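You operate a simulated robot arm through the tools that you are given. There is no shell and no other tool.

You run a simulated robot arm. Do the job below in one go: nothing can be reset, and whatever is moved stays where it is left.

JOB
Scrub the syrup stain off the bench with the green pad and soap, then rinse it with the jug.
Fine: put pad and jug back; close the soap drawer. Set down upright: green jug. Where these are worked on the way, their far stop is far enough and under half their travel is too little: soap drawer. What is to be rubbed or washed off counts as gone when no trace of it is left.

It is judged by the outcome, as a careful person would: the job done as asked, and still so three seconds after it is handed in. It fails if anything else is knocked over, pushed out of place, dropped, spilled or broken.

ROBOT AND FRAMES
A 7-joint arm with a two-finger parallel gripper, fixed in place. Base frame: the origin is on the floor under the middle of its stand, x ahead of it, y to its left, z up; the work surface is at about z = 800. Lengths are in mm, angles in degrees, forces in N, time in s.
It reaches about 1479 mm from its shoulder. Its first joint turns from -166.0 to 166.0 degrees. Payload 4.4 kg.
The TCP is the grasp point between the finger pads, 23 mm short of the fingertips. In the tool frame z runs along the fingers and y along their closing line. The gripper opens to 94 mm. The fingers are 38 mm wide and 10 mm thick; the gripper's body (54 by 96 mm) begins 39 mm behind the TCP.
Orientation is that of the tool frame in the base frame, as [roll, pitch, yaw] about the fixed x, y, z axes, in that order (R = Rz(yaw) Ry(pitch) Rx(roll)). With the fingers straight down and closing along the base's y, the tool's x points along the base's -x, its y along +y and its z along -z.

CONTROLS
- The arm moves only by the tool nudge_tool. Its argument "targets" is a list of rows, each a list of 7 numbers: the closure in counts, from 0 (fully open) to 255 (shut), then the shift along the tool's x, y, z in cm, then the turn, a rotation vector about the tool's x, y, z in degrees. In form: [[claw, tx, ty, tz, rx, ry, rz], ...]. A call has 1 to 20 rows; each row shifts and turns the commanded pose from where the row before left it, along the tool's axes as they then stand. Rows are played at 5 a second. More than 50 mm and 8.6 degrees between two rows, or a gripper value outside its range, and nothing of the call is played. Where a pose cannot be reached the arm comes as near as it can. A force on the tool above 40 N (or 10 N above the force at the start of the call, whichever is more), or a blocked arm, ends the call early, and 0.2 s more pass. The fingers move at their own pace (about 72 mm/s each) and stop on an object; they squeeze with about 38 N. The grip force told is the motor's: it shows also when the fingers shut on nothing. Time passes only in rows, and 0.2 s behind the last, so rows that do not move let the fingers close. It gives the time, the measured TCP pose, the force on the tool (base axes), the opening and the grip force at its end, in the units of the frame above (readings bear some noise), with the torque about the TCP (base axes, N m) and any sound that the robot's microphone picked up, and new pictures: "views" is both (left out), scene, wrist or none.
- Cameras (640 x 400 px; columns grow to the right, rows downward): "scene" is fixed at [56.5, 506.1, 1415.4]; the picture's right is [-0.42, -0.91, 0.00], its down [-0.49, 0.23, -0.84] and it looks along [0.76, -0.35, -0.54] (base axes); focal length 347 px, centre (320, 200). "wrist" rides on the gripper at [86, 16, -74] in the tool frame; the picture's right is [-0.18, 0.98, 0.00], its down [-0.58, -0.11, -0.81] and it looks along [-0.79, -0.15, 0.59] (tool axes); focal length 243 px, centre (320, 200). There is no depth. A picture from a camera that has moved, and an enlarged one, comes with that camera's place and axes in the base frame and with its lens. The place of the scene camera against the robot may be out by one fixed shift of up to 18 mm in any direction.
- close_up(camera, box): a new picture of the part [left, top, right, bottom] of that camera's present view, enlarged. No time passes.
- sign_off(): hands the job in; it is judged then, once.

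Places have to be worked out from the pictures, the camera data and where the tool is seen. Open the gripper and draw the arm clear of the work before you hand the job in, unless the task says otherwise.

The tools are called after "Request:" as name(argument=value, ...) on one line, values as JSON. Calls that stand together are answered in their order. nudge_tool: Moves the arm, as the interface text tells. Its arguments: {"type":"object","properties":{"targets":{"type":"array","items":{"type":"array","items":{"type":"number"}}},"views":{"type":"string","enum":["both","scene","wrist","none"]}},"required":["targets"]} The other tools are called the same way: close_up (camera, box) takes an enlarged picture of a part of a camera's view; sign_off () hands the job in.

At the start:

```text
time_s: 0.0
ee_pos: [819.0, -145.3, 1102.1]
tool_rot: [-180.0, 0.0, 179.9]
wrist_force: [0.5, 0.0, -0.2]
moment: [-0.09, -0.01, 0.01]
gripper_width: 94.2
grip_force: 0.0
```

scene: 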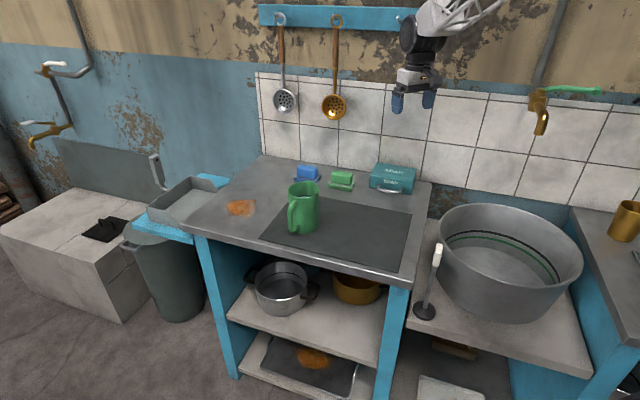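
wrist: 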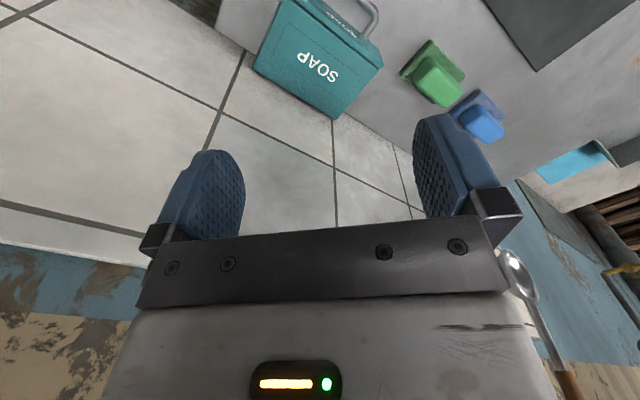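

I'll start by looking closely at the bench: stain, pads, soap box with drawer, and jug.

Request:
close_up(camera="scene", box=[180, 150, 440, 290])

Request:
close_up(camera="scene", box=[280, 150, 430, 240])

Request:
close_up(camera="wrist", box=[220, 0, 540, 200])

```text
2.46 times, centred on (310, 220) of scene
camera zoom: at [56.5, 506.1, 1415.4], right [-0.42, -0.91, 0.0], down [-0.49, 0.23, -0.84], along [0.76, -0.35, -0.54], focal length 854 px, centre (345, 151)
```

zoom: 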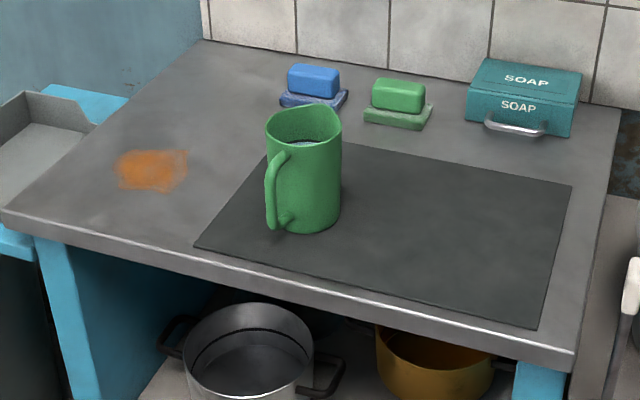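

```text
4.27 times, centred on (355, 195) of scene
camera zoom: at [56.5, 506.1, 1415.4], right [-0.42, -0.91, 0.0], down [-0.49, 0.23, -0.84], along [0.76, -0.35, -0.54], focal length 1480 px, centre (171, 221)
```

zoom: 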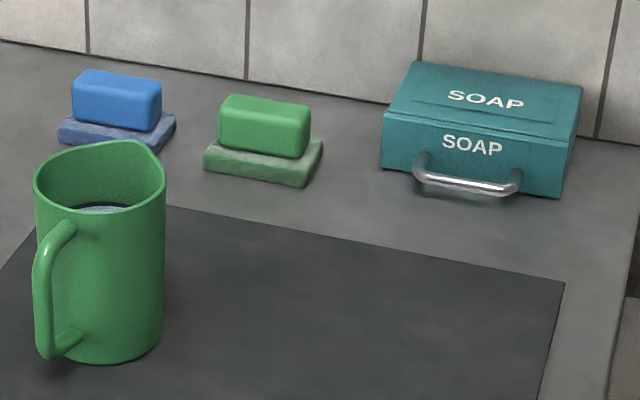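

```text
2.00 times, centred on (380, 100) of wrist
camera zoom: at [732.7, -128.3, 1176.2], right [0.18, 0.98, 0.0], down [0.58, -0.11, 0.81], along [0.79, -0.15, -0.59], focal length 485 px, centre (200, 400)
```

zoom: 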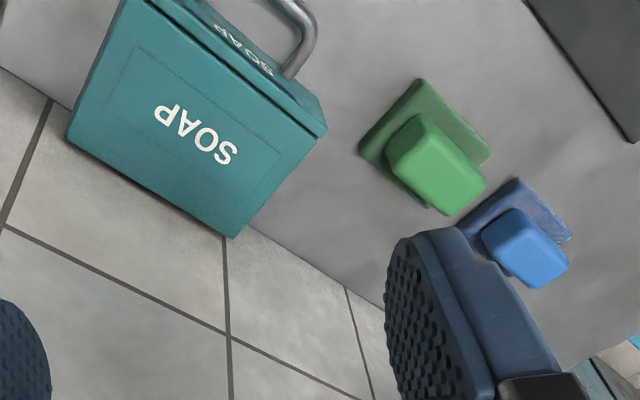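

The bench looks turned about 45° to the base, with the soap box drawer facing roughly (-x,+y). I'll turn the tool to line up with the bench and tilt it so that the wrist camera looks down on the pads and soap box.

Request:
nudge_tool(targets=[[0, 0, 0, 0, 0, 0, -8], [0, 0, 0, 0, 0, 0, -8], [0, 0, 0, 0, 0, 0, -8], [0, 0, 0, 0, 0, 0, -8], [0, 0, 0, 0, 0, 0, -8], [0, 0, 0, 0, 0, 0, -5], [0, 0, 0, 0, 0, 8, 0], [0, 0, 0, 0, 0, 8, 0], [0, 0, 0, 0, 0, 8, 0], [0, 0, 0, 0, 0, 6, 0]])

```text
time_s: 2.2
ee_pos: [818.1, -145.8, 1103.7]
tool_rot: [179.9, -30.1, -135.1]
wrist_force: [0.4, 0.3, -0.1]
moment: [0.0, 0.03, 0.01]
gripper_width: 93.9
grip_force: 0.1
camera wrist: at [780.3, -159.8, 1210.4], right [-0.58, 0.81, -0.09], down [0.72, 0.56, 0.41], along [0.38, 0.17, -0.91], focal length 243 px, centre (320, 200)
```

scene: 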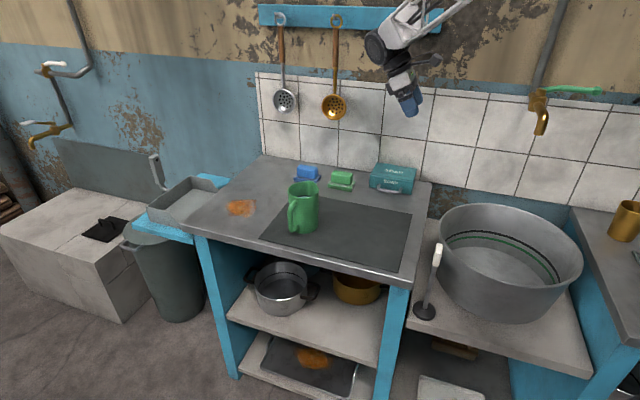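
wrist: 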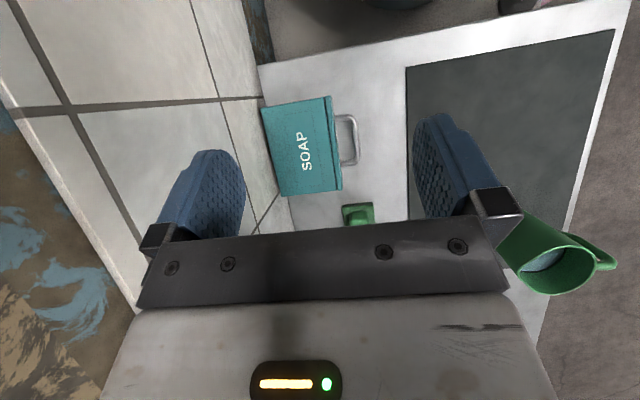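

The new wrist view shows the soap box and its handle well. I'll enlarge it to measure the handle, the pad and the jug.

Request:
close_up(camera="wrist", box=[240, 80, 420, 230])

Request:
close_up(camera="wrist", box=[480, 190, 640, 310])

```text
2.67 times, centred on (330, 155) of wrist
camera zoom: at [780.3, -159.8, 1210.4], right [-0.58, 0.81, -0.09], down [0.72, 0.56, 0.41], along [0.38, 0.17, -0.91], focal length 647 px, centre (293, 320)
```

zoom: 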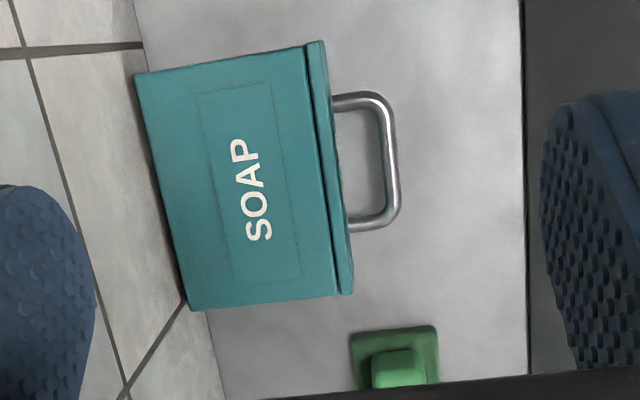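

```text
3.33 times, centred on (560, 250) of wrist
camera zoom: at [780.3, -159.8, 1210.4], right [-0.58, 0.81, -0.09], down [0.72, 0.56, 0.41], along [0.38, 0.17, -0.91], focal length 809 px, centre (-480, 33)
```

zoom: 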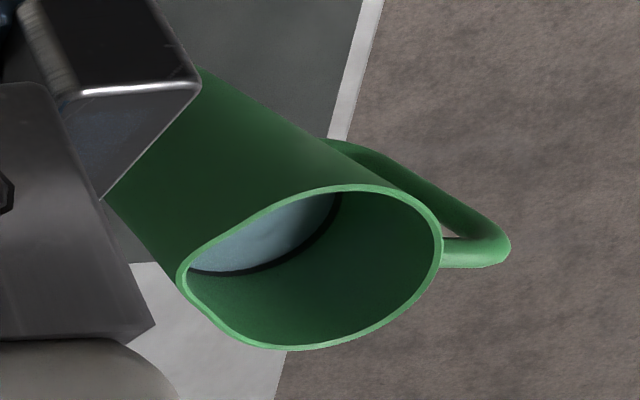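

Comparing the wrist and scene views, the scene camera sits about (-13,-5,-14) from its stated place, so I judge: soap box handle bar near (826,-100,812) running along 45°, jug centre (786,212) with handle at 135°, stain near (955,349), green pad near (940,9). I'll level the tool, part-close the fingers and come above the drawer handle.

Request:
nudge_tool(targets=[[147, 0, 0, 0, 0, -7.5, 0], [147, 0, 0, 0, 0, -7.5, 0], [147, 0, 0, 0, 0, -7.5, 0], [147, 0, 0, 0, 0, -7.5, 0], [147, -1.9, 1.77, 0, 0, 0, 0], [147, -1.9, 1.77, 0, 0, 0, 0], [147, 0, 0, 4.5, 0, 0, 0], [147, 0, 0, 4.5, 0, 0, 0], [147, 0, 0, 4.5, 0, 0, 0], [147, 0, 0, 3.0, 0, 0, 0], [147, 0, 0, 0, 0, 0, 0]])

```text
time_s: 4.6
ee_pos: [819.4, -91.8, 939.4]
tool_rot: [-180.0, 0.0, -135.1]
wrist_force: [0.5, 0.3, -0.3]
moment: [-0.01, -0.03, -0.01]
gripper_width: 39.9
grip_force: 0.1
camera wrist: at [747.5, -141.6, 1013.0], right [-0.56, 0.83, 0.0], down [0.49, 0.33, 0.81], along [0.67, 0.46, -0.59], focal length 243 px, centre (320, 200)
```

scene: 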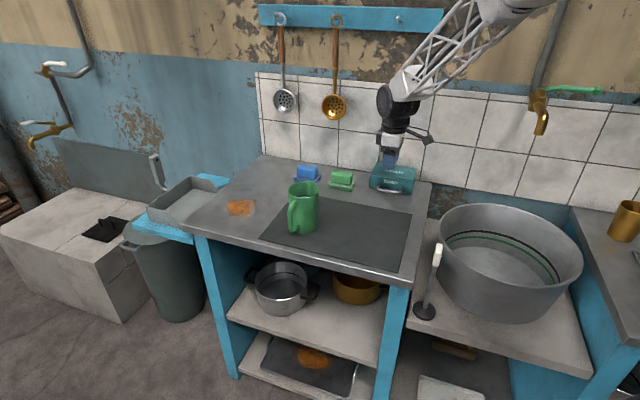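
wrist: 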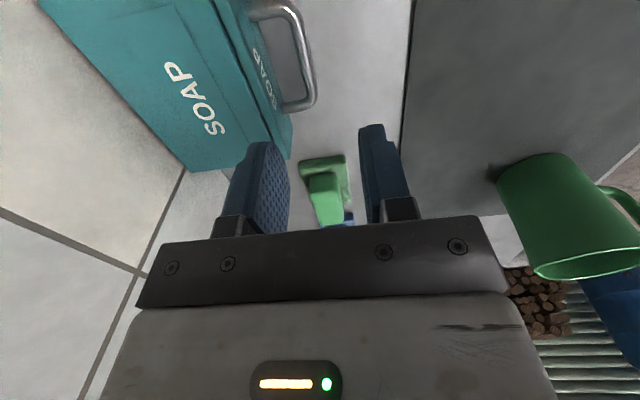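

The bar lies about 11 mm behind the TCP with 30 mm to the drawer face, at z ≈ 812. I'll shift slightly toward the box and descend to just above the bar to check.

Request:
nudge_tool(targets=[[147, 0, -0.25, 3.0, 0, 0, 0], [147, 0, 0, 3.0, 0, 0, 0], [147, 0, 0, 2.9, 0, 0, 0], [147, 0, 0, 0, 0, 0, 0]])

Request:
close_up(camera="wrist", box=[180, 0, 440, 200])

Request:
close_up(camera="scene", box=[340, 130, 440, 210])

```text
time_s: 5.6
ee_pos: [823.8, -94.7, 845.4]
tool_rot: [-180.0, 0.0, -134.9]
wrist_force: [-0.6, -0.2, 0.5]
moment: [-0.01, 0.0, 0.02]
gripper_width: 40.2
grip_force: 0.0
camera wrist: at [751.1, -144.5, 921.0], right [-0.56, 0.83, 0.0], down [0.49, 0.33, 0.81], along [0.67, 0.46, -0.59], focal length 243 px, centre (320, 200)
```

scene: 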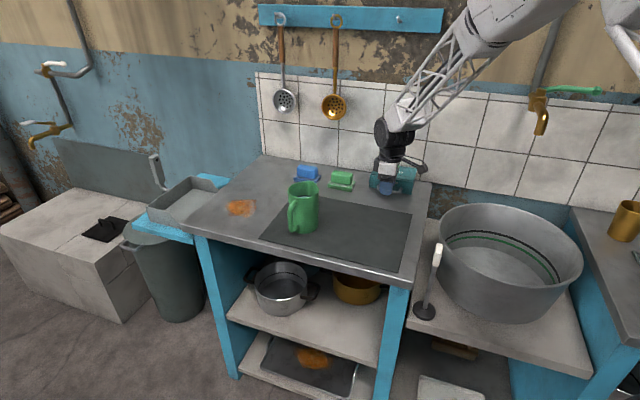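
wrist: 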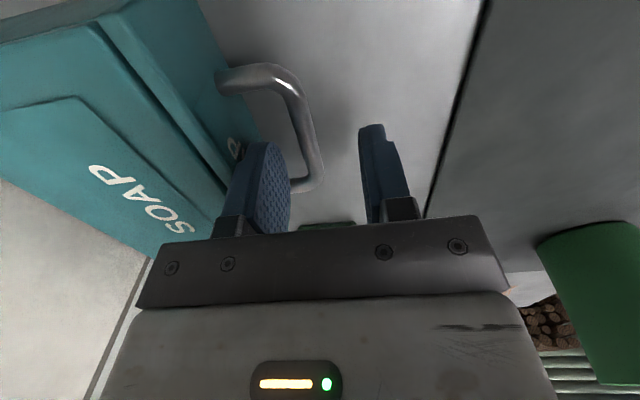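

```text
2.00 times, centred on (310, 100) of wrist
camera zoom: at [751.1, -144.5, 921.0], right [-0.56, 0.83, 0.0], down [0.49, 0.33, 0.81], along [0.67, 0.46, -0.59], focal length 485 px, centre (340, 400)
```

zoom: 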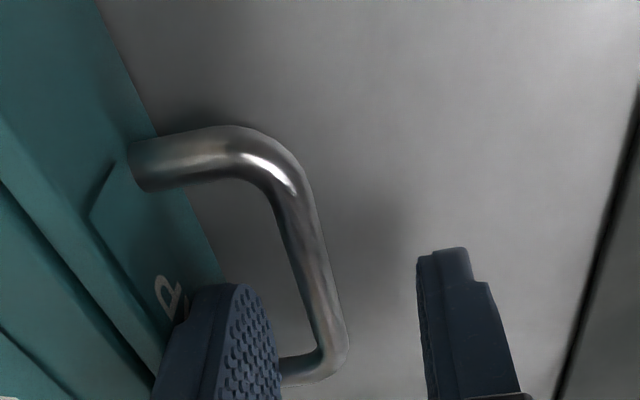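

```text
5.00 times, centred on (390, 170) of scene
camera zoom: at [56.5, 506.1, 1415.4], right [-0.42, -0.91, 0.0], down [-0.49, 0.23, -0.84], along [0.76, -0.35, -0.54], focal length 1735 px, centre (-30, 350)
```

zoom: 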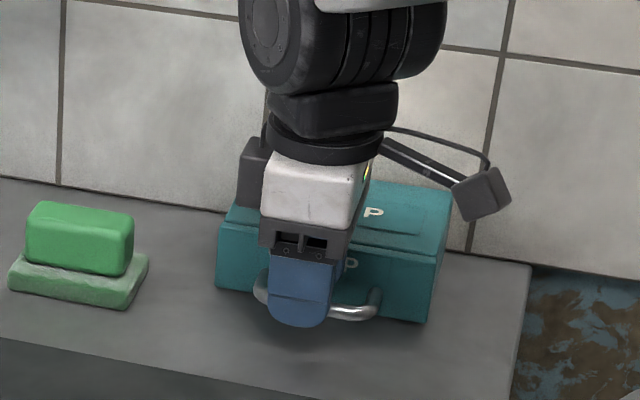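

The fingers straddle the bar correctly in plan (bar ≈ z 817, TCP ~6 mm outward of it). I'll centre a touch and descend 17 mm, then close on the bar.

Request:
nudge_tool(targets=[[147, 0, 0.15, 0.9, 0, 0, 0], [147, 0, 0, 0.8, 0, 0, 0], [147, 0, 0, 0, 0, 0, 0]], views="wrist")

Request:
close_up(camera="wrist", box=[180, 0, 440, 230])

```text
time_s: 6.4
ee_pos: [821.9, -95.2, 830.2]
tool_rot: [-180.0, -0.1, -135.0]
wrist_force: [-0.8, 0.8, -0.1]
moment: [0.0, -0.04, 0.01]
gripper_width: 39.9
grip_force: 0.0
camera wrist: at [749.5, -143.9, 904.6], right [-0.56, 0.83, 0.0], down [0.49, 0.33, 0.81], along [0.67, 0.46, -0.59], focal length 243 px, centre (320, 200)
```

wrist: 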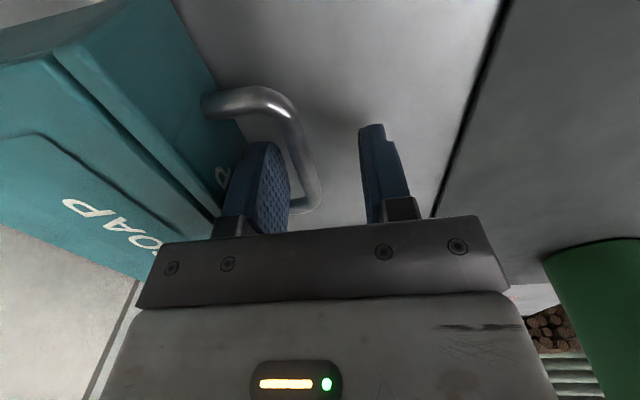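

```text
1.74 times, centred on (310, 115) of wrist
camera zoom: at [749.5, -143.9, 904.6], right [-0.56, 0.83, 0.0], down [0.49, 0.33, 0.81], along [0.67, 0.46, -0.59], focal length 422 px, centre (337, 348)
```

zoom: 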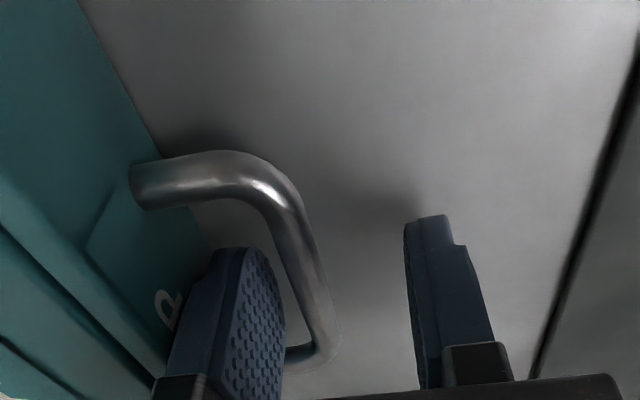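

The inner finger sits between the bar and the drawer face. I'll close on the bar and check the grip.

Request:
nudge_tool(targets=[[255, 0, 0, 0, 0, 0, 0], [255, 0, 0, 0, 0, 0, 0], [255, 0, 0, 0, 0, 0, 0]])

```text
time_s: 7.2
ee_pos: [822.6, -94.7, 830.6]
tool_rot: [179.9, 0.1, -135.0]
wrist_force: [0.1, 0.7, -0.3]
moment: [0.12, -0.17, -0.01]
gripper_width: 9.4
grip_force: 45.2
camera wrist: at [749.4, -143.9, 904.6], right [-0.56, 0.83, 0.0], down [0.49, 0.33, 0.81], along [0.67, 0.46, -0.59], focal length 243 px, centre (320, 200)
```

scene: 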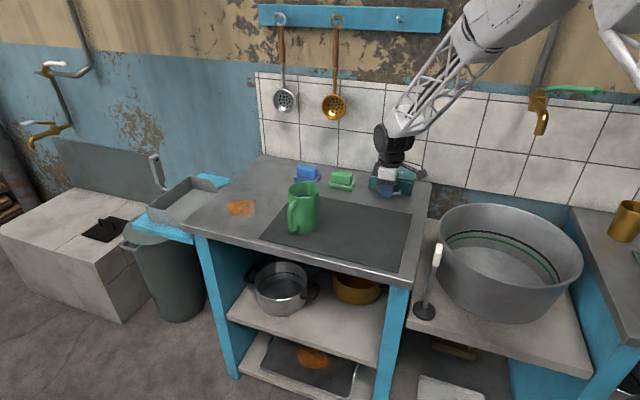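
wrist: 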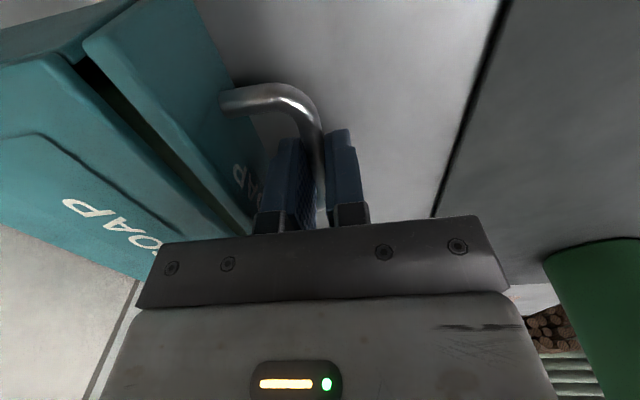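

Bar is held (9 mm wide) and the drawer has started to open. I'll pull gently outward along tool +y, watching the force.

Request:
nudge_tool(targets=[[255, 0, 0.8, 0, 0, 0, 0], [255, 0, 0.8, 0, 0, 0, 0], [255, 0, 0.8, 0, 0, 0, 0], [255, 0, 0.6, 0, 0, 0, 0]])

```text
time_s: 8.2
ee_pos: [799.8, -73.8, 831.3]
tool_rot: [179.9, -0.1, -135.0]
wrist_force: [-3.9, -5.8, -8.3]
moment: [0.22, -0.22, 0.0]
gripper_width: 9.3
grip_force: 45.4
camera wrist: at [727.3, -121.6, 904.7], right [-0.56, 0.83, 0.0], down [0.49, 0.33, 0.81], along [0.66, 0.46, -0.59], focal length 243 px, centre (320, 200)
```

scene: 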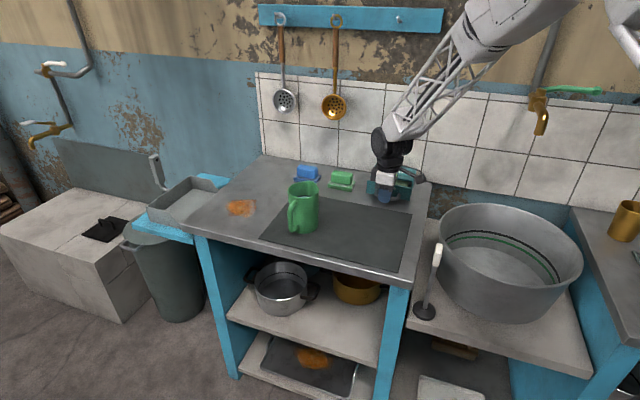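
wrist: 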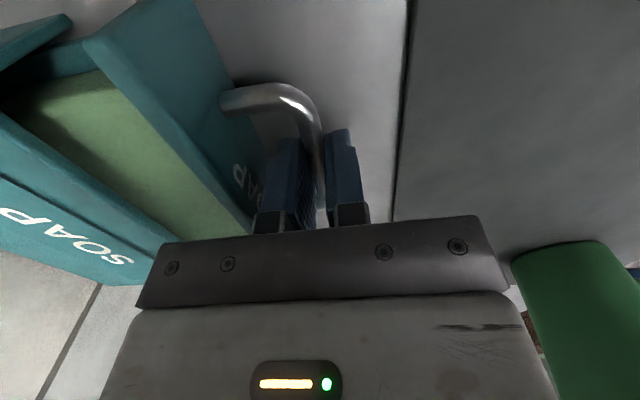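

The soap surface shows in the drawer. Forces are small and sideways only, so I keep pulling with a slight sideways and downward relief.

Request:
nudge_tool(targets=[[255, 0.05, 0.8, 0.05, 0, 0, 0], [255, 0.05, 0.8, 0.05, 0, 0, 0], [255, 0, 0.6, 0, 0, 0, 0]])

```text
time_s: 9.0
ee_pos: [785.5, -58.1, 831.6]
tool_rot: [-179.9, 0.1, -135.1]
wrist_force: [0.7, -2.0, 14.6]
moment: [-0.28, 0.22, -0.02]
gripper_width: 9.3
grip_force: 44.7
camera wrist: at [712.4, -107.0, 904.4], right [-0.57, 0.82, 0.0], down [0.49, 0.33, 0.81], along [0.67, 0.46, -0.59], focal length 243 px, centre (320, 200)
```

scene: 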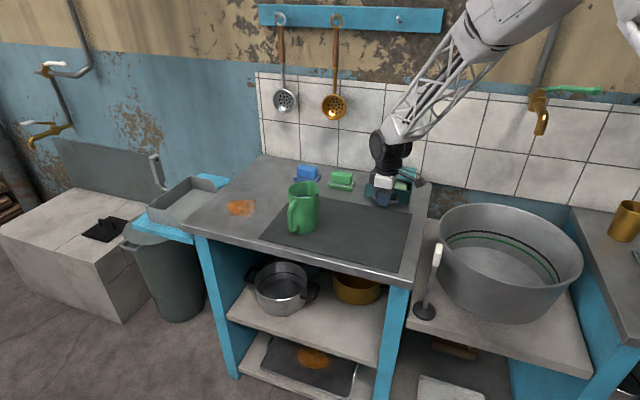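
wrist: 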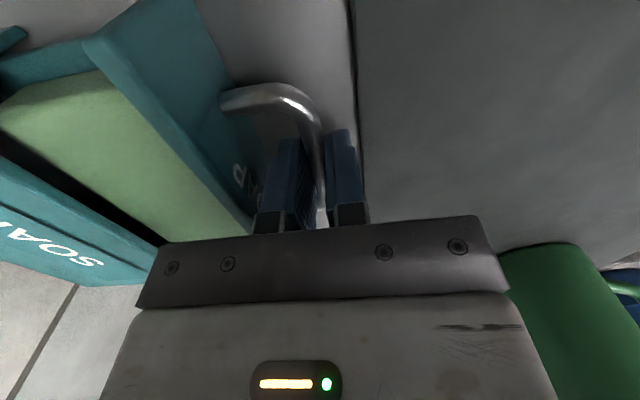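

The drawer is out about 59 mm; the upward force is from my pressing down slightly. I'll relieve that and pull another 10 mm with care for the stop.

Request:
nudge_tool(targets=[[255, 0, 0.4, -0.08, 0, 0, 0], [255, 0, 0.4, 0, 0, 0, 0], [255, 0, 0, 0, 0, 0, 0]])

```text
time_s: 9.8
ee_pos: [779.3, -51.7, 830.6]
tool_rot: [-179.8, 0.0, -135.0]
wrist_force: [18.3, 19.5, 11.4]
moment: [0.4, -0.42, -0.08]
gripper_width: 9.3
grip_force: 45.1
camera wrist: at [706.2, -100.7, 904.5], right [-0.57, 0.82, 0.0], down [0.49, 0.33, 0.81], along [0.67, 0.46, -0.59], focal length 243 px, centre (320, 200)
```

scene: 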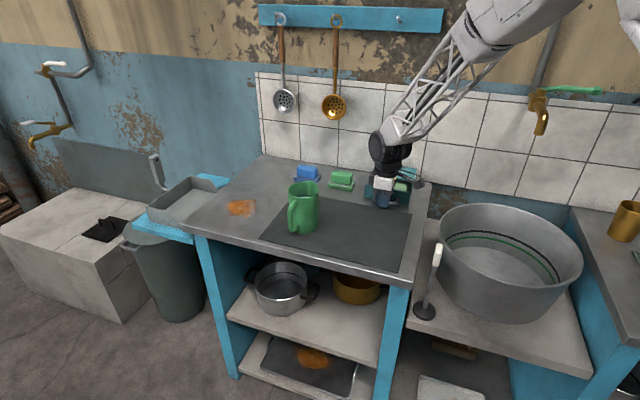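
wrist: 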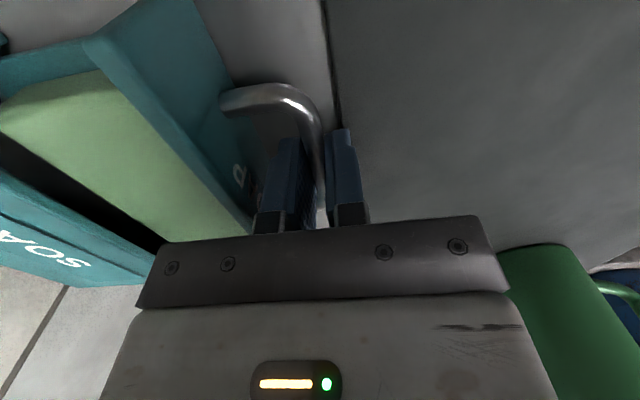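

No stop force along the pull, only a sideways one from my 1 mm offset, so I relieve that. The drawer is about 68 mm out, which is well past half, so I open the fingers just enough to clear the bar and lift away.

Request:
nudge_tool(targets=[[255, -0.08, 0, -0.04, 0, 0, 0], [179, 0, 0, 0, 0, 0, 0], [179, 0, 0, 0, 0, 0, 0], [179, 0, 0, -2, 0, 0, 0], [179, 0, 0, -3, 0, 0, 0], [179, 0, 0, -4, 0, 0, 0], [0, 0, 0, -4.5, 0, 0, 0], [0, 0, 0, -4.5, 0, 0, 0]])

```text
time_s: 11.6
ee_pos: [777.1, -52.5, 1011.2]
tool_rot: [179.9, 0.1, -135.0]
wrist_force: [-0.2, -0.9, -0.4]
moment: [0.0, 0.01, -0.02]
gripper_width: 94.3
grip_force: 0.1
camera wrist: at [706.0, -100.5, 1086.3], right [-0.56, 0.83, 0.0], down [0.49, 0.33, 0.81], along [0.66, 0.46, -0.59], focal length 243 px, centre (320, 200)
```

scene: 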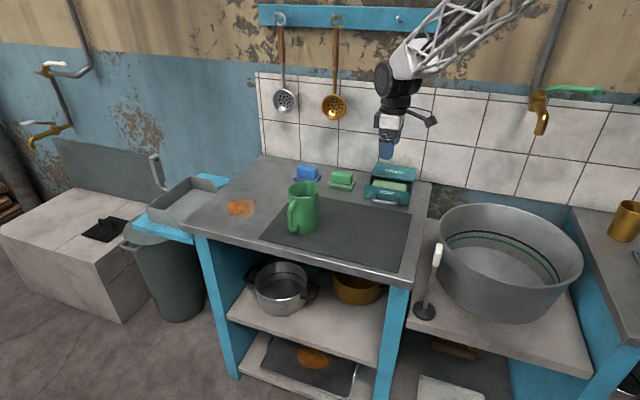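
wrist: 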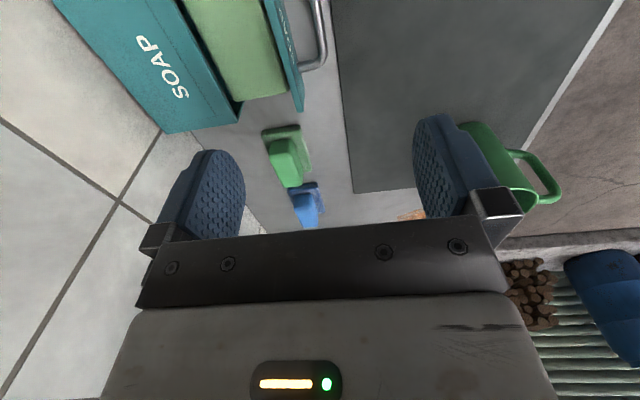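

The drawer stays open with the soap showing. I'll enlarge both views to fix the pad's pose and the soap's place.

Request:
close_up(camera="wrist", box=[230, 90, 350, 240])

Request:
close_up(camera="wrist", box=[140, 0, 360, 140])

Request:
close_up(camera="scene", box=[310, 150, 430, 225])

```text
2.67 times, centred on (290, 165) of wrist
camera zoom: at [706.0, -100.5, 1086.3], right [-0.56, 0.83, 0.0], down [0.49, 0.33, 0.81], along [0.66, 0.46, -0.59], focal length 647 px, centre (400, 293)
```

zoom: 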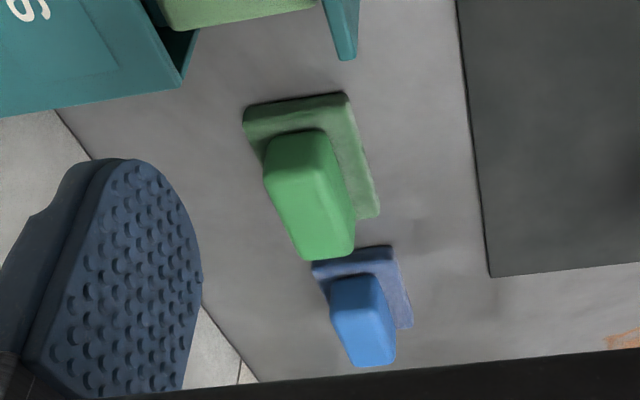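

```text
2.86 times, centred on (250, 70) of wrist
camera zoom: at [706.0, -100.5, 1086.3], right [-0.56, 0.83, 0.0], down [0.49, 0.33, 0.81], along [0.66, 0.46, -0.59], focal length 693 px, centre (520, 571)
```

zoom: 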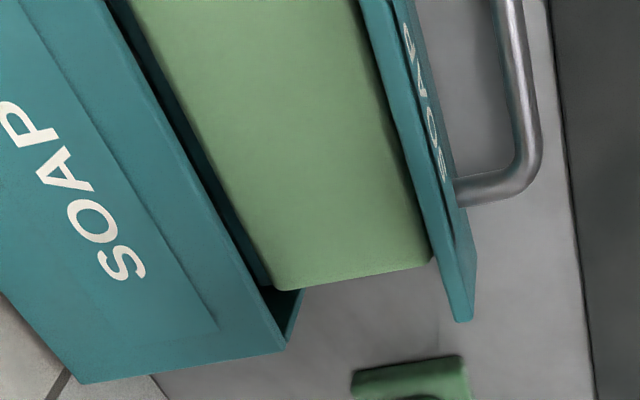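

```text
5.33 times, centred on (370, 188) of scene
camera zoom: at [56.5, 506.1, 1415.4], right [-0.42, -0.91, 0.0], down [-0.49, 0.23, -0.84], along [0.76, -0.35, -0.54], focal length 1850 px, centre (53, 267)
```

zoom: 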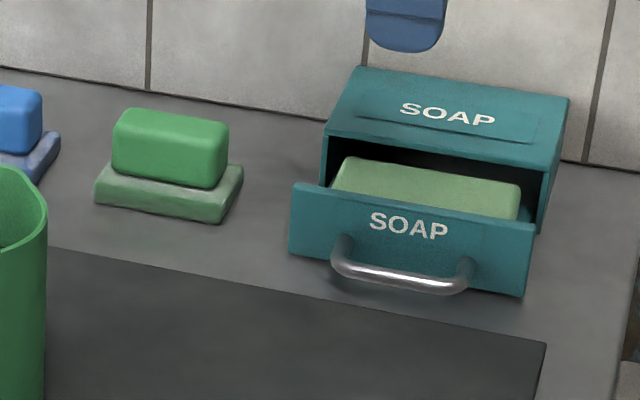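

Measured: pad slab ≈ 85×56 mm centred near (944,4), its block ≈ 33 mm across with top ≈ z 845; soap top ≈ z 842 centred near (822,-109), with a ~68 mm gap between drawer front and box. I'll move over the pad with the gripper open and look again.

Request:
nudge_tool(targets=[[0, -3.965, -1.975, 0, 0, 0, 0], [0, -3.965, -1.975, 0, 0, 0, 0], [0, -3.965, -1.975, 0, 0, 0, 0], [0, -3.965, -1.975, 0, 0, 0, 0], [0, 0, 0, 4, 0, 0, 0], [0, 0, 0, 4, 0, 0, 0], [0, 0, 0, 3, 0, 0, 0], [0, 0, 0, 0, 0, 0, 0]])

Request:
close_up(camera="wrist", box=[180, 0, 480, 200])

Request:
close_up(camera="scene", box=[280, 110, 420, 210])

```text
time_s: 13.4
ee_pos: [947.2, 3.6, 902.1]
tool_rot: [-179.9, 0.1, -135.0]
wrist_force: [-0.1, -0.1, -0.7]
moment: [-0.03, 0.02, 0.04]
gripper_width: 94.0
grip_force: 0.0
camera wrist: at [874.4, -44.8, 975.4], right [-0.56, 0.83, 0.0], down [0.49, 0.33, 0.81], along [0.67, 0.46, -0.59], focal length 243 px, centre (320, 200)
```

scene: 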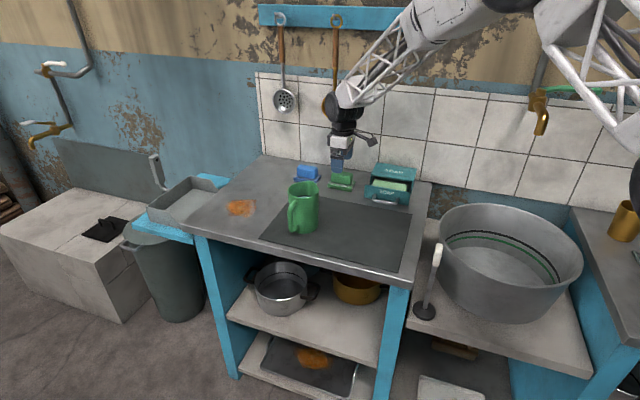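
wrist: 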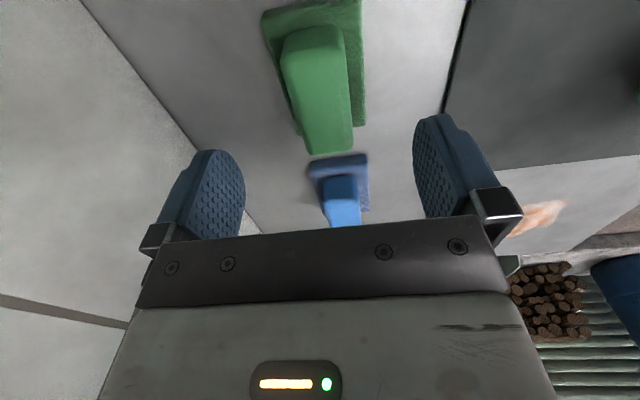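

```text
2.00 times, centred on (330, 100) of wrist
camera zoom: at [874.4, -44.8, 975.4], right [-0.56, 0.83, 0.0], down [0.49, 0.33, 0.81], along [0.67, 0.46, -0.59], focal length 485 px, centre (300, 400)
```

zoom: 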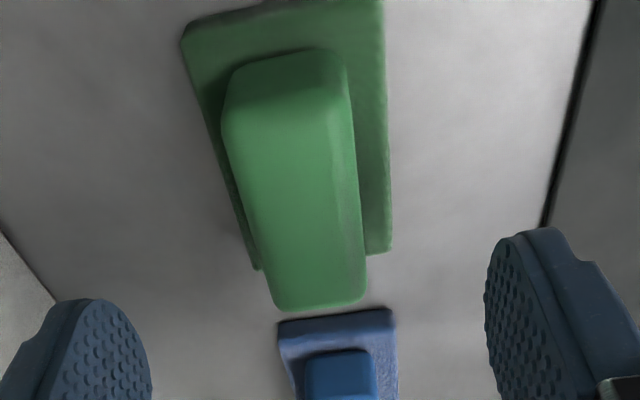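

```text
4.00 times, centred on (350, 160) of scene
camera zoom: at [56.5, 506.1, 1415.4], right [-0.42, -0.91, 0.0], down [-0.49, 0.23, -0.84], along [0.76, -0.35, -0.54], focal length 1388 px, centre (200, 360)
```

zoom: 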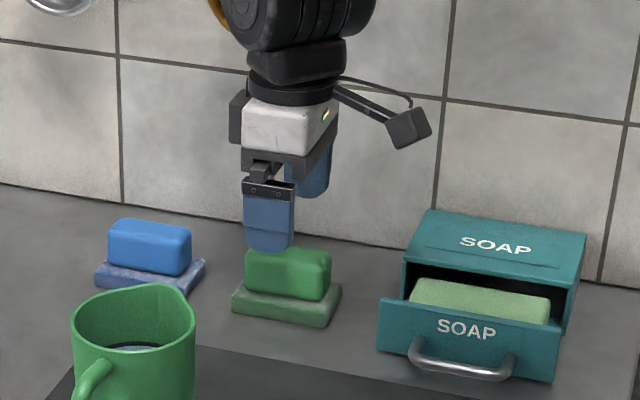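

The block is centred under the TCP to about 3 mm. I'll correct that, lower so the fingertips sit just above the slab, and close on the block.

Request:
nudge_tool(targets=[[0, 0, 0.25, 3, 0, 0, 0], [0, 0, 0, 2.9, 0, 0, 0], [0, 0, 0, 0, 0, 0, 0], [255, 0, 0, 0, 0, 0, 0], [255, 0, 0, 0, 0, 0, 0], [255, 0, 0, 0, 0, 0, 0]])

Request:
close_up(camera="scene", box=[280, 110, 420, 210])

```text
time_s: 14.8
ee_pos: [946.9, 3.6, 841.9]
tool_rot: [-179.9, 0.0, -135.0]
wrist_force: [-0.3, 0.2, -0.2]
moment: [-0.02, -0.02, -0.01]
gripper_width: 33.2
grip_force: 37.8
camera wrist: at [873.3, -44.2, 915.4], right [-0.56, 0.83, 0.0], down [0.49, 0.33, 0.81], along [0.67, 0.46, -0.59], focal length 243 px, centre (320, 200)
```

scene: 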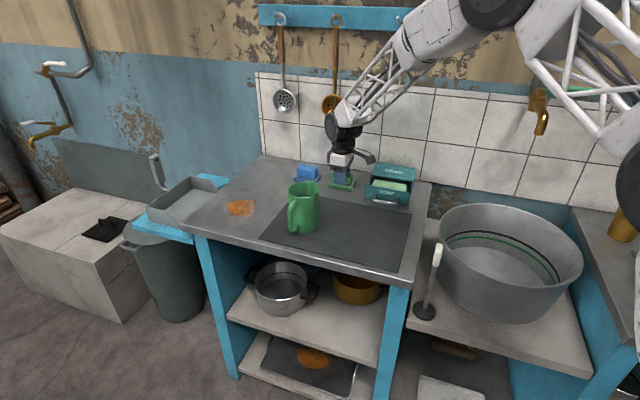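
wrist: 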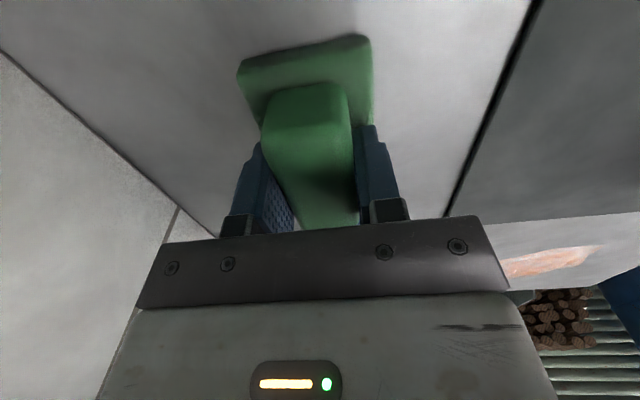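

```text
4.00 times, centred on (350, 160) of scene
camera zoom: at [56.5, 506.1, 1415.4], right [-0.42, -0.91, 0.0], down [-0.49, 0.23, -0.84], along [0.76, -0.35, -0.54], focal length 1388 px, centre (200, 360)
```

zoom: 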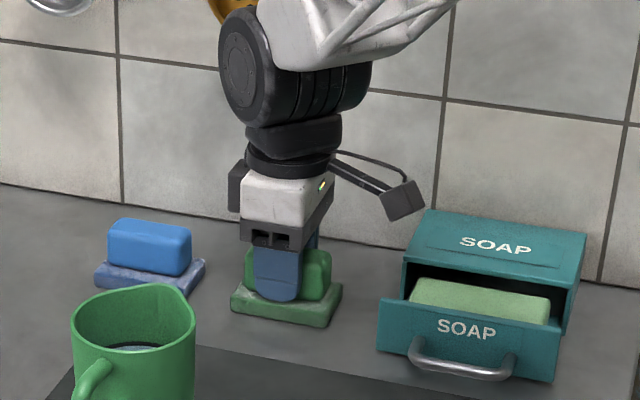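

The pad is held (33 mm, 38 N) with its underside about 42 mm below the TCP. I'll lift it 80 mm, carry it over the soap drawer, and check alignment before lowering.

Request:
nudge_tool(targets=[[255, 0, 0, -4, 0, 0, 0], [255, 0, 0, -4, 0, 0, 0], [255, 4.14, 0.16, 0, 0, 0, 0], [255, 4.14, 0.16, 0, 0, 0, 0], [255, 4.14, 0.16, 0, 0, 0, 0], [255, 4.14, 0.16, 0, 0, 0, 0], [255, 0, 0, 1.5, 0, 0, 0], [255, 0, 0, 0, 0, 0, 0]])

Request:
close_up(camera="wrist", box=[120, 0, 480, 240])

Request:
close_up(camera="scene", box=[320, 120, 440, 220])

```text
time_s: 16.6
ee_pos: [822.7, -106.4, 906.5]
tool_rot: [180.0, -0.1, -135.0]
wrist_force: [0.1, -0.5, -1.6]
moment: [0.02, 0.0, 0.03]
gripper_width: 33.0
grip_force: 38.0
camera wrist: at [750.6, -155.9, 980.9], right [-0.56, 0.83, 0.0], down [0.49, 0.33, 0.81], along [0.67, 0.46, -0.59], focal length 243 px, centre (320, 200)
```

scene: 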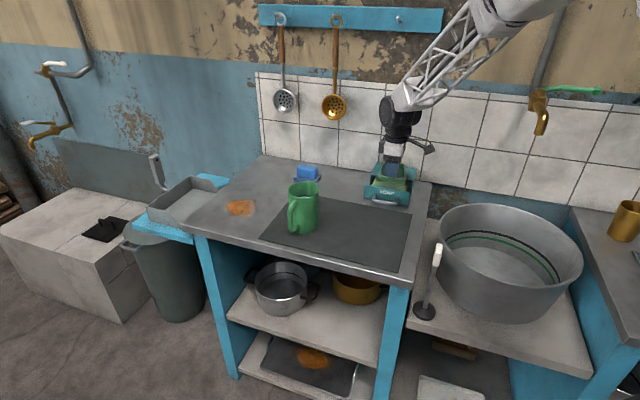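
wrist: 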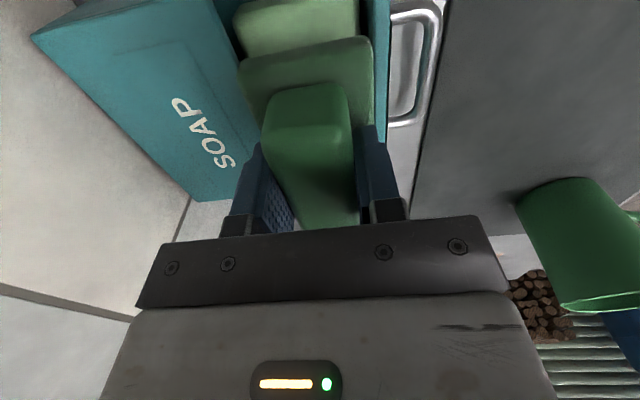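

```text
1.67 times, centred on (300, 120) of wrist
camera zoom: at [750.6, -155.9, 980.9], right [-0.56, 0.83, 0.0], down [0.49, 0.33, 0.81], along [0.67, 0.46, -0.59], focal length 404 px, centre (353, 333)
```

zoom: 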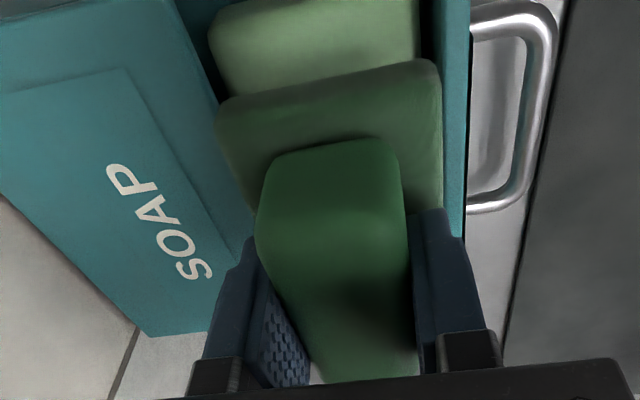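

```text
4.00 times, centred on (380, 170) of scene
camera zoom: at [56.5, 506.1, 1415.4], right [-0.42, -0.91, 0.0], down [-0.49, 0.23, -0.84], along [0.76, -0.35, -0.54], focal length 1388 px, centre (80, 320)
```

zoom: 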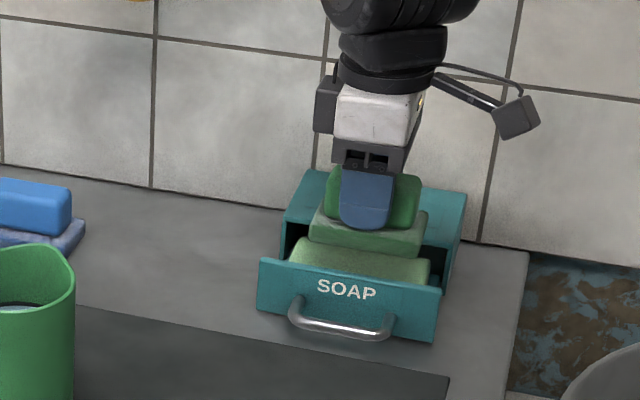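

The pad hangs centred over the soap, with a few mm margin to drawer front and box. I'll shift 2 mm toward the box and lower in small steps to a light touch.

Request:
nudge_tool(targets=[[255, 0, -0.2, 1.0, 0, 0, 0], [255, 0, 0, 0.6, 0, 0, 0], [255, 0, 0, 0.2, 0, 0, 0], [255, 0, 0, 0, 0, 0, 0]])

Request:
close_up(camera="wrist", box=[120, 0, 480, 240])

Request:
close_up(camera="scene", box=[340, 150, 440, 220])

```text
time_s: 17.6
ee_pos: [824.7, -109.4, 889.3]
tool_rot: [179.9, -0.1, -135.0]
wrist_force: [-0.6, -0.1, -0.7]
moment: [0.01, -0.02, 0.0]
gripper_width: 33.1
grip_force: 37.8
camera wrist: at [752.7, -157.1, 963.5], right [-0.56, 0.83, 0.0], down [0.49, 0.33, 0.81], along [0.67, 0.46, -0.59], focal length 243 px, centre (320, 200)
```

scene: 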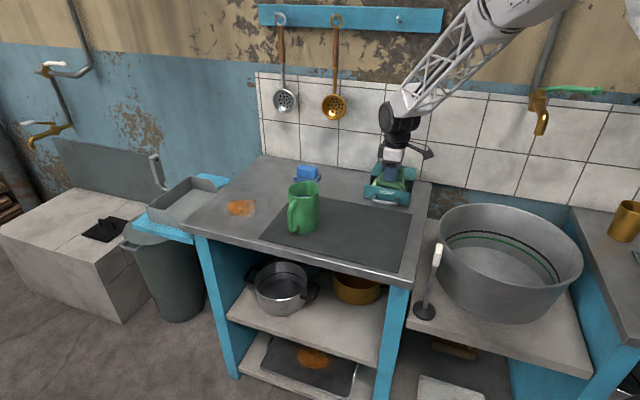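
wrist: 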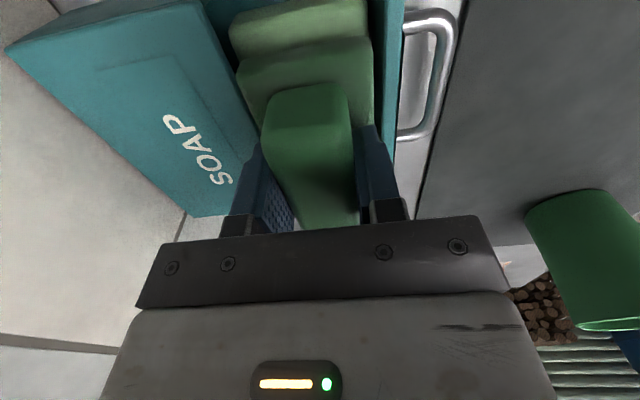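

```text
1.67 times, centred on (300, 120) of wrist
camera zoom: at [752.7, -157.1, 963.5], right [-0.56, 0.83, 0.0], down [0.49, 0.33, 0.81], along [0.67, 0.46, -0.59], focal length 404 px, centre (353, 333)
```

zoom: 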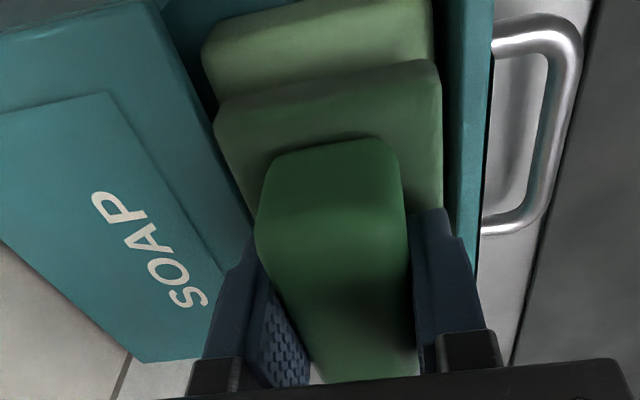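

```text
5.71 times, centred on (390, 185) of scene
camera zoom: at [56.5, 506.1, 1415.4], right [-0.42, -0.91, 0.0], down [-0.49, 0.23, -0.84], along [0.76, -0.35, -0.54], focal length 1982 px, centre (-80, 286)
```

zoom: 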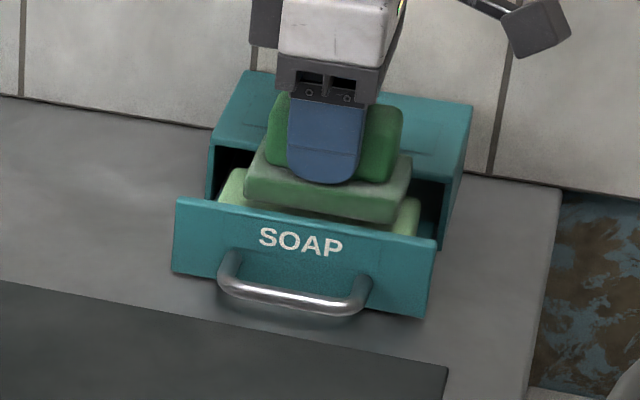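

Still clear of the rims and about 5 mm above the soap. Lowering further in small steps until the force shows contact.

Request:
nudge_tool(targets=[[255, 0, 0, 0.2, 0, 0, 0], [255, 0, 0, 0.15, 0, 0, 0], [255, 0, 0, 0, 0, 0, 0]], views="none")

```text
time_s: 18.4
ee_pos: [826.1, -107.9, 885.5]
tool_rot: [180.0, 0.0, -135.0]
wrist_force: [0.2, 0.4, -0.4]
moment: [0.03, 0.0, 0.01]
gripper_width: 33.2
grip_force: 37.7
```

Request:
nudge_tool(targets=[[255, 0, 0, 0.15, 0, 0, 0], [255, 0, 0, 0.15, 0, 0, 0], [255, 0, 0, 0, 0, 0, 0]], views="none")

```text
time_s: 19.2
ee_pos: [825.0, -108.4, 882.4]
tool_rot: [180.0, 0.0, -135.0]
wrist_force: [0.7, -0.3, -0.1]
moment: [0.01, 0.03, 0.0]
gripper_width: 32.9
grip_force: 38.5
```

No contact yet at TCP z 882 (pad underside about 840.5). I keep lowering in 1.5 mm steps.

Request:
nudge_tool(targets=[[255, 0, 0, 0.15, 0, 0, 0], [255, 0, 0, 0.15, 0, 0, 0], [255, 0, 0, 0, 0, 0, 0]], views="both")

Request:
close_up(camera="scene", box=[340, 150, 440, 220])

Request:
close_up(camera="wrist", box=[120, 0, 480, 240])

```text
time_s: 20.0
ee_pos: [825.5, -107.3, 878.4]
tool_rot: [180.0, 0.0, -135.0]
wrist_force: [-0.5, 0.3, -0.2]
moment: [0.0, 0.0, -0.05]
gripper_width: 32.9
grip_force: 38.0
camera wrist: at [752.7, -156.8, 953.5], right [-0.56, 0.83, 0.0], down [0.49, 0.33, 0.81], along [0.67, 0.46, -0.59], focal length 243 px, centre (320, 200)
```

scene: 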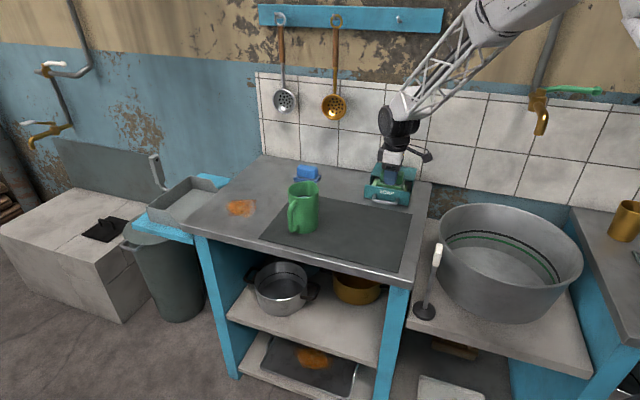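
wrist: 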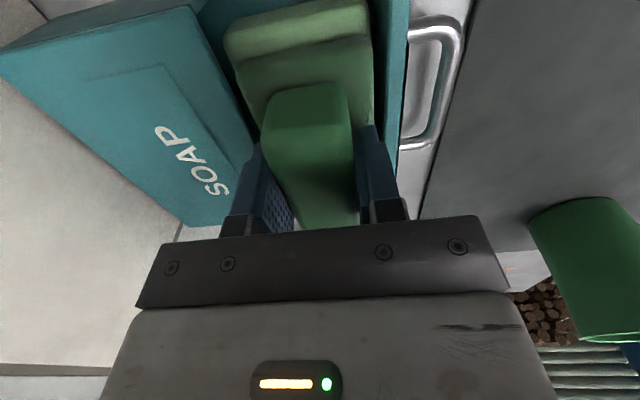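

```text
5.71 times, centred on (390, 185) of scene
camera zoom: at [56.5, 506.1, 1415.4], right [-0.42, -0.91, 0.0], down [-0.49, 0.23, -0.84], along [0.76, -0.35, -0.54], focal length 1982 px, centre (-80, 286)
```

zoom: 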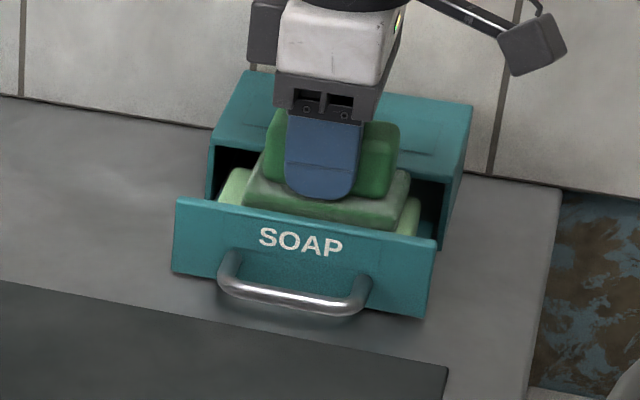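

```text
1.67 times, centred on (300, 120) of wrist
camera zoom: at [752.7, -156.8, 953.5], right [-0.56, 0.83, 0.0], down [0.49, 0.33, 0.81], along [0.67, 0.46, -0.59], focal length 404 px, centre (353, 333)
```

zoom: 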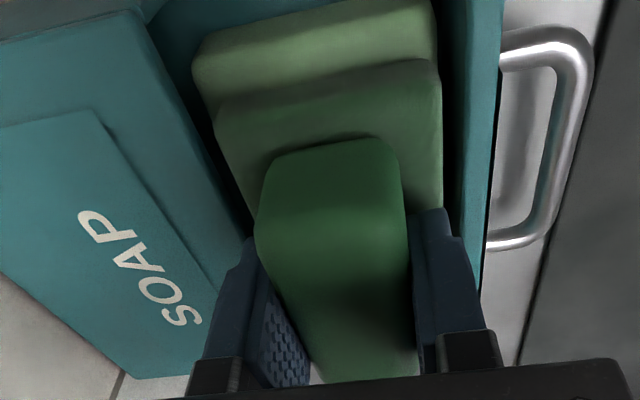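

The pad is now just above the soap and free of the rims. Two more small steps down.

Request:
nudge_tool(targets=[[255, 0, 0, 0.15, 0, 0, 0], [255, 0, 0, 0.1, 0, 0, 0], [255, 0, 0, 0, 0, 0, 0]], views="none")

```text
time_s: 20.8
ee_pos: [824.3, -107.2, 876.5]
tool_rot: [-180.0, -0.1, -135.0]
wrist_force: [0.8, 0.6, -0.1]
moment: [0.0, 0.01, -0.03]
gripper_width: 33.0
grip_force: 37.9
```

No contact yet at z 876.5; lowering another 2.5 mm.

Request:
nudge_tool(targets=[[255, 0, 0, 0.15, 0, 0, 0], [255, 0, 0, 0.1, 0, 0, 0], [255, 0, 0, 0, 0, 0, 0]], views="wrist")

Request:
close_up(camera="scene", box=[340, 150, 440, 220])

```text
time_s: 21.6
ee_pos: [825.5, -108.1, 875.6]
tool_rot: [-179.9, 0.0, -134.9]
wrist_force: [-0.3, -1.6, 12.2]
moment: [-0.11, 0.16, 0.01]
gripper_width: 32.8
grip_force: 37.9
camera wrist: at [752.9, -156.7, 949.7], right [-0.56, 0.83, 0.0], down [0.49, 0.33, 0.81], along [0.67, 0.46, -0.59], focal length 243 px, centre (320, 200)
```

wrist: 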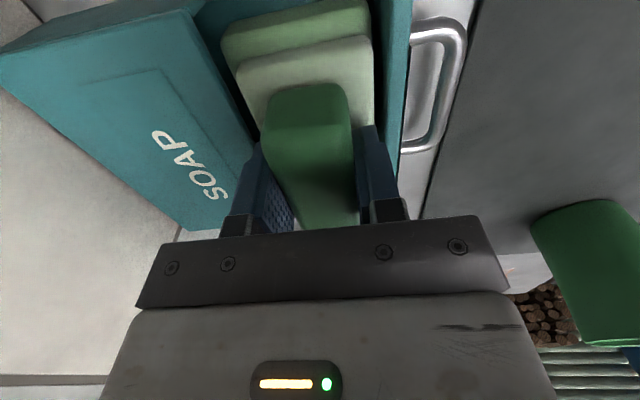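

```text
5.71 times, centred on (390, 185) of scene
camera zoom: at [56.5, 506.1, 1415.4], right [-0.42, -0.91, 0.0], down [-0.49, 0.23, -0.84], along [0.76, -0.35, -0.54], focal length 1982 px, centre (-80, 286)
```

zoom: 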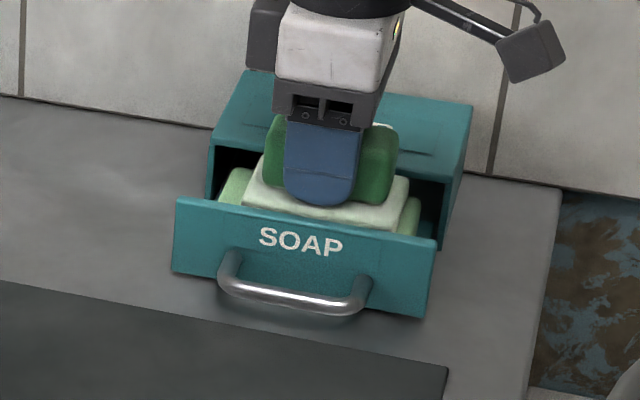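

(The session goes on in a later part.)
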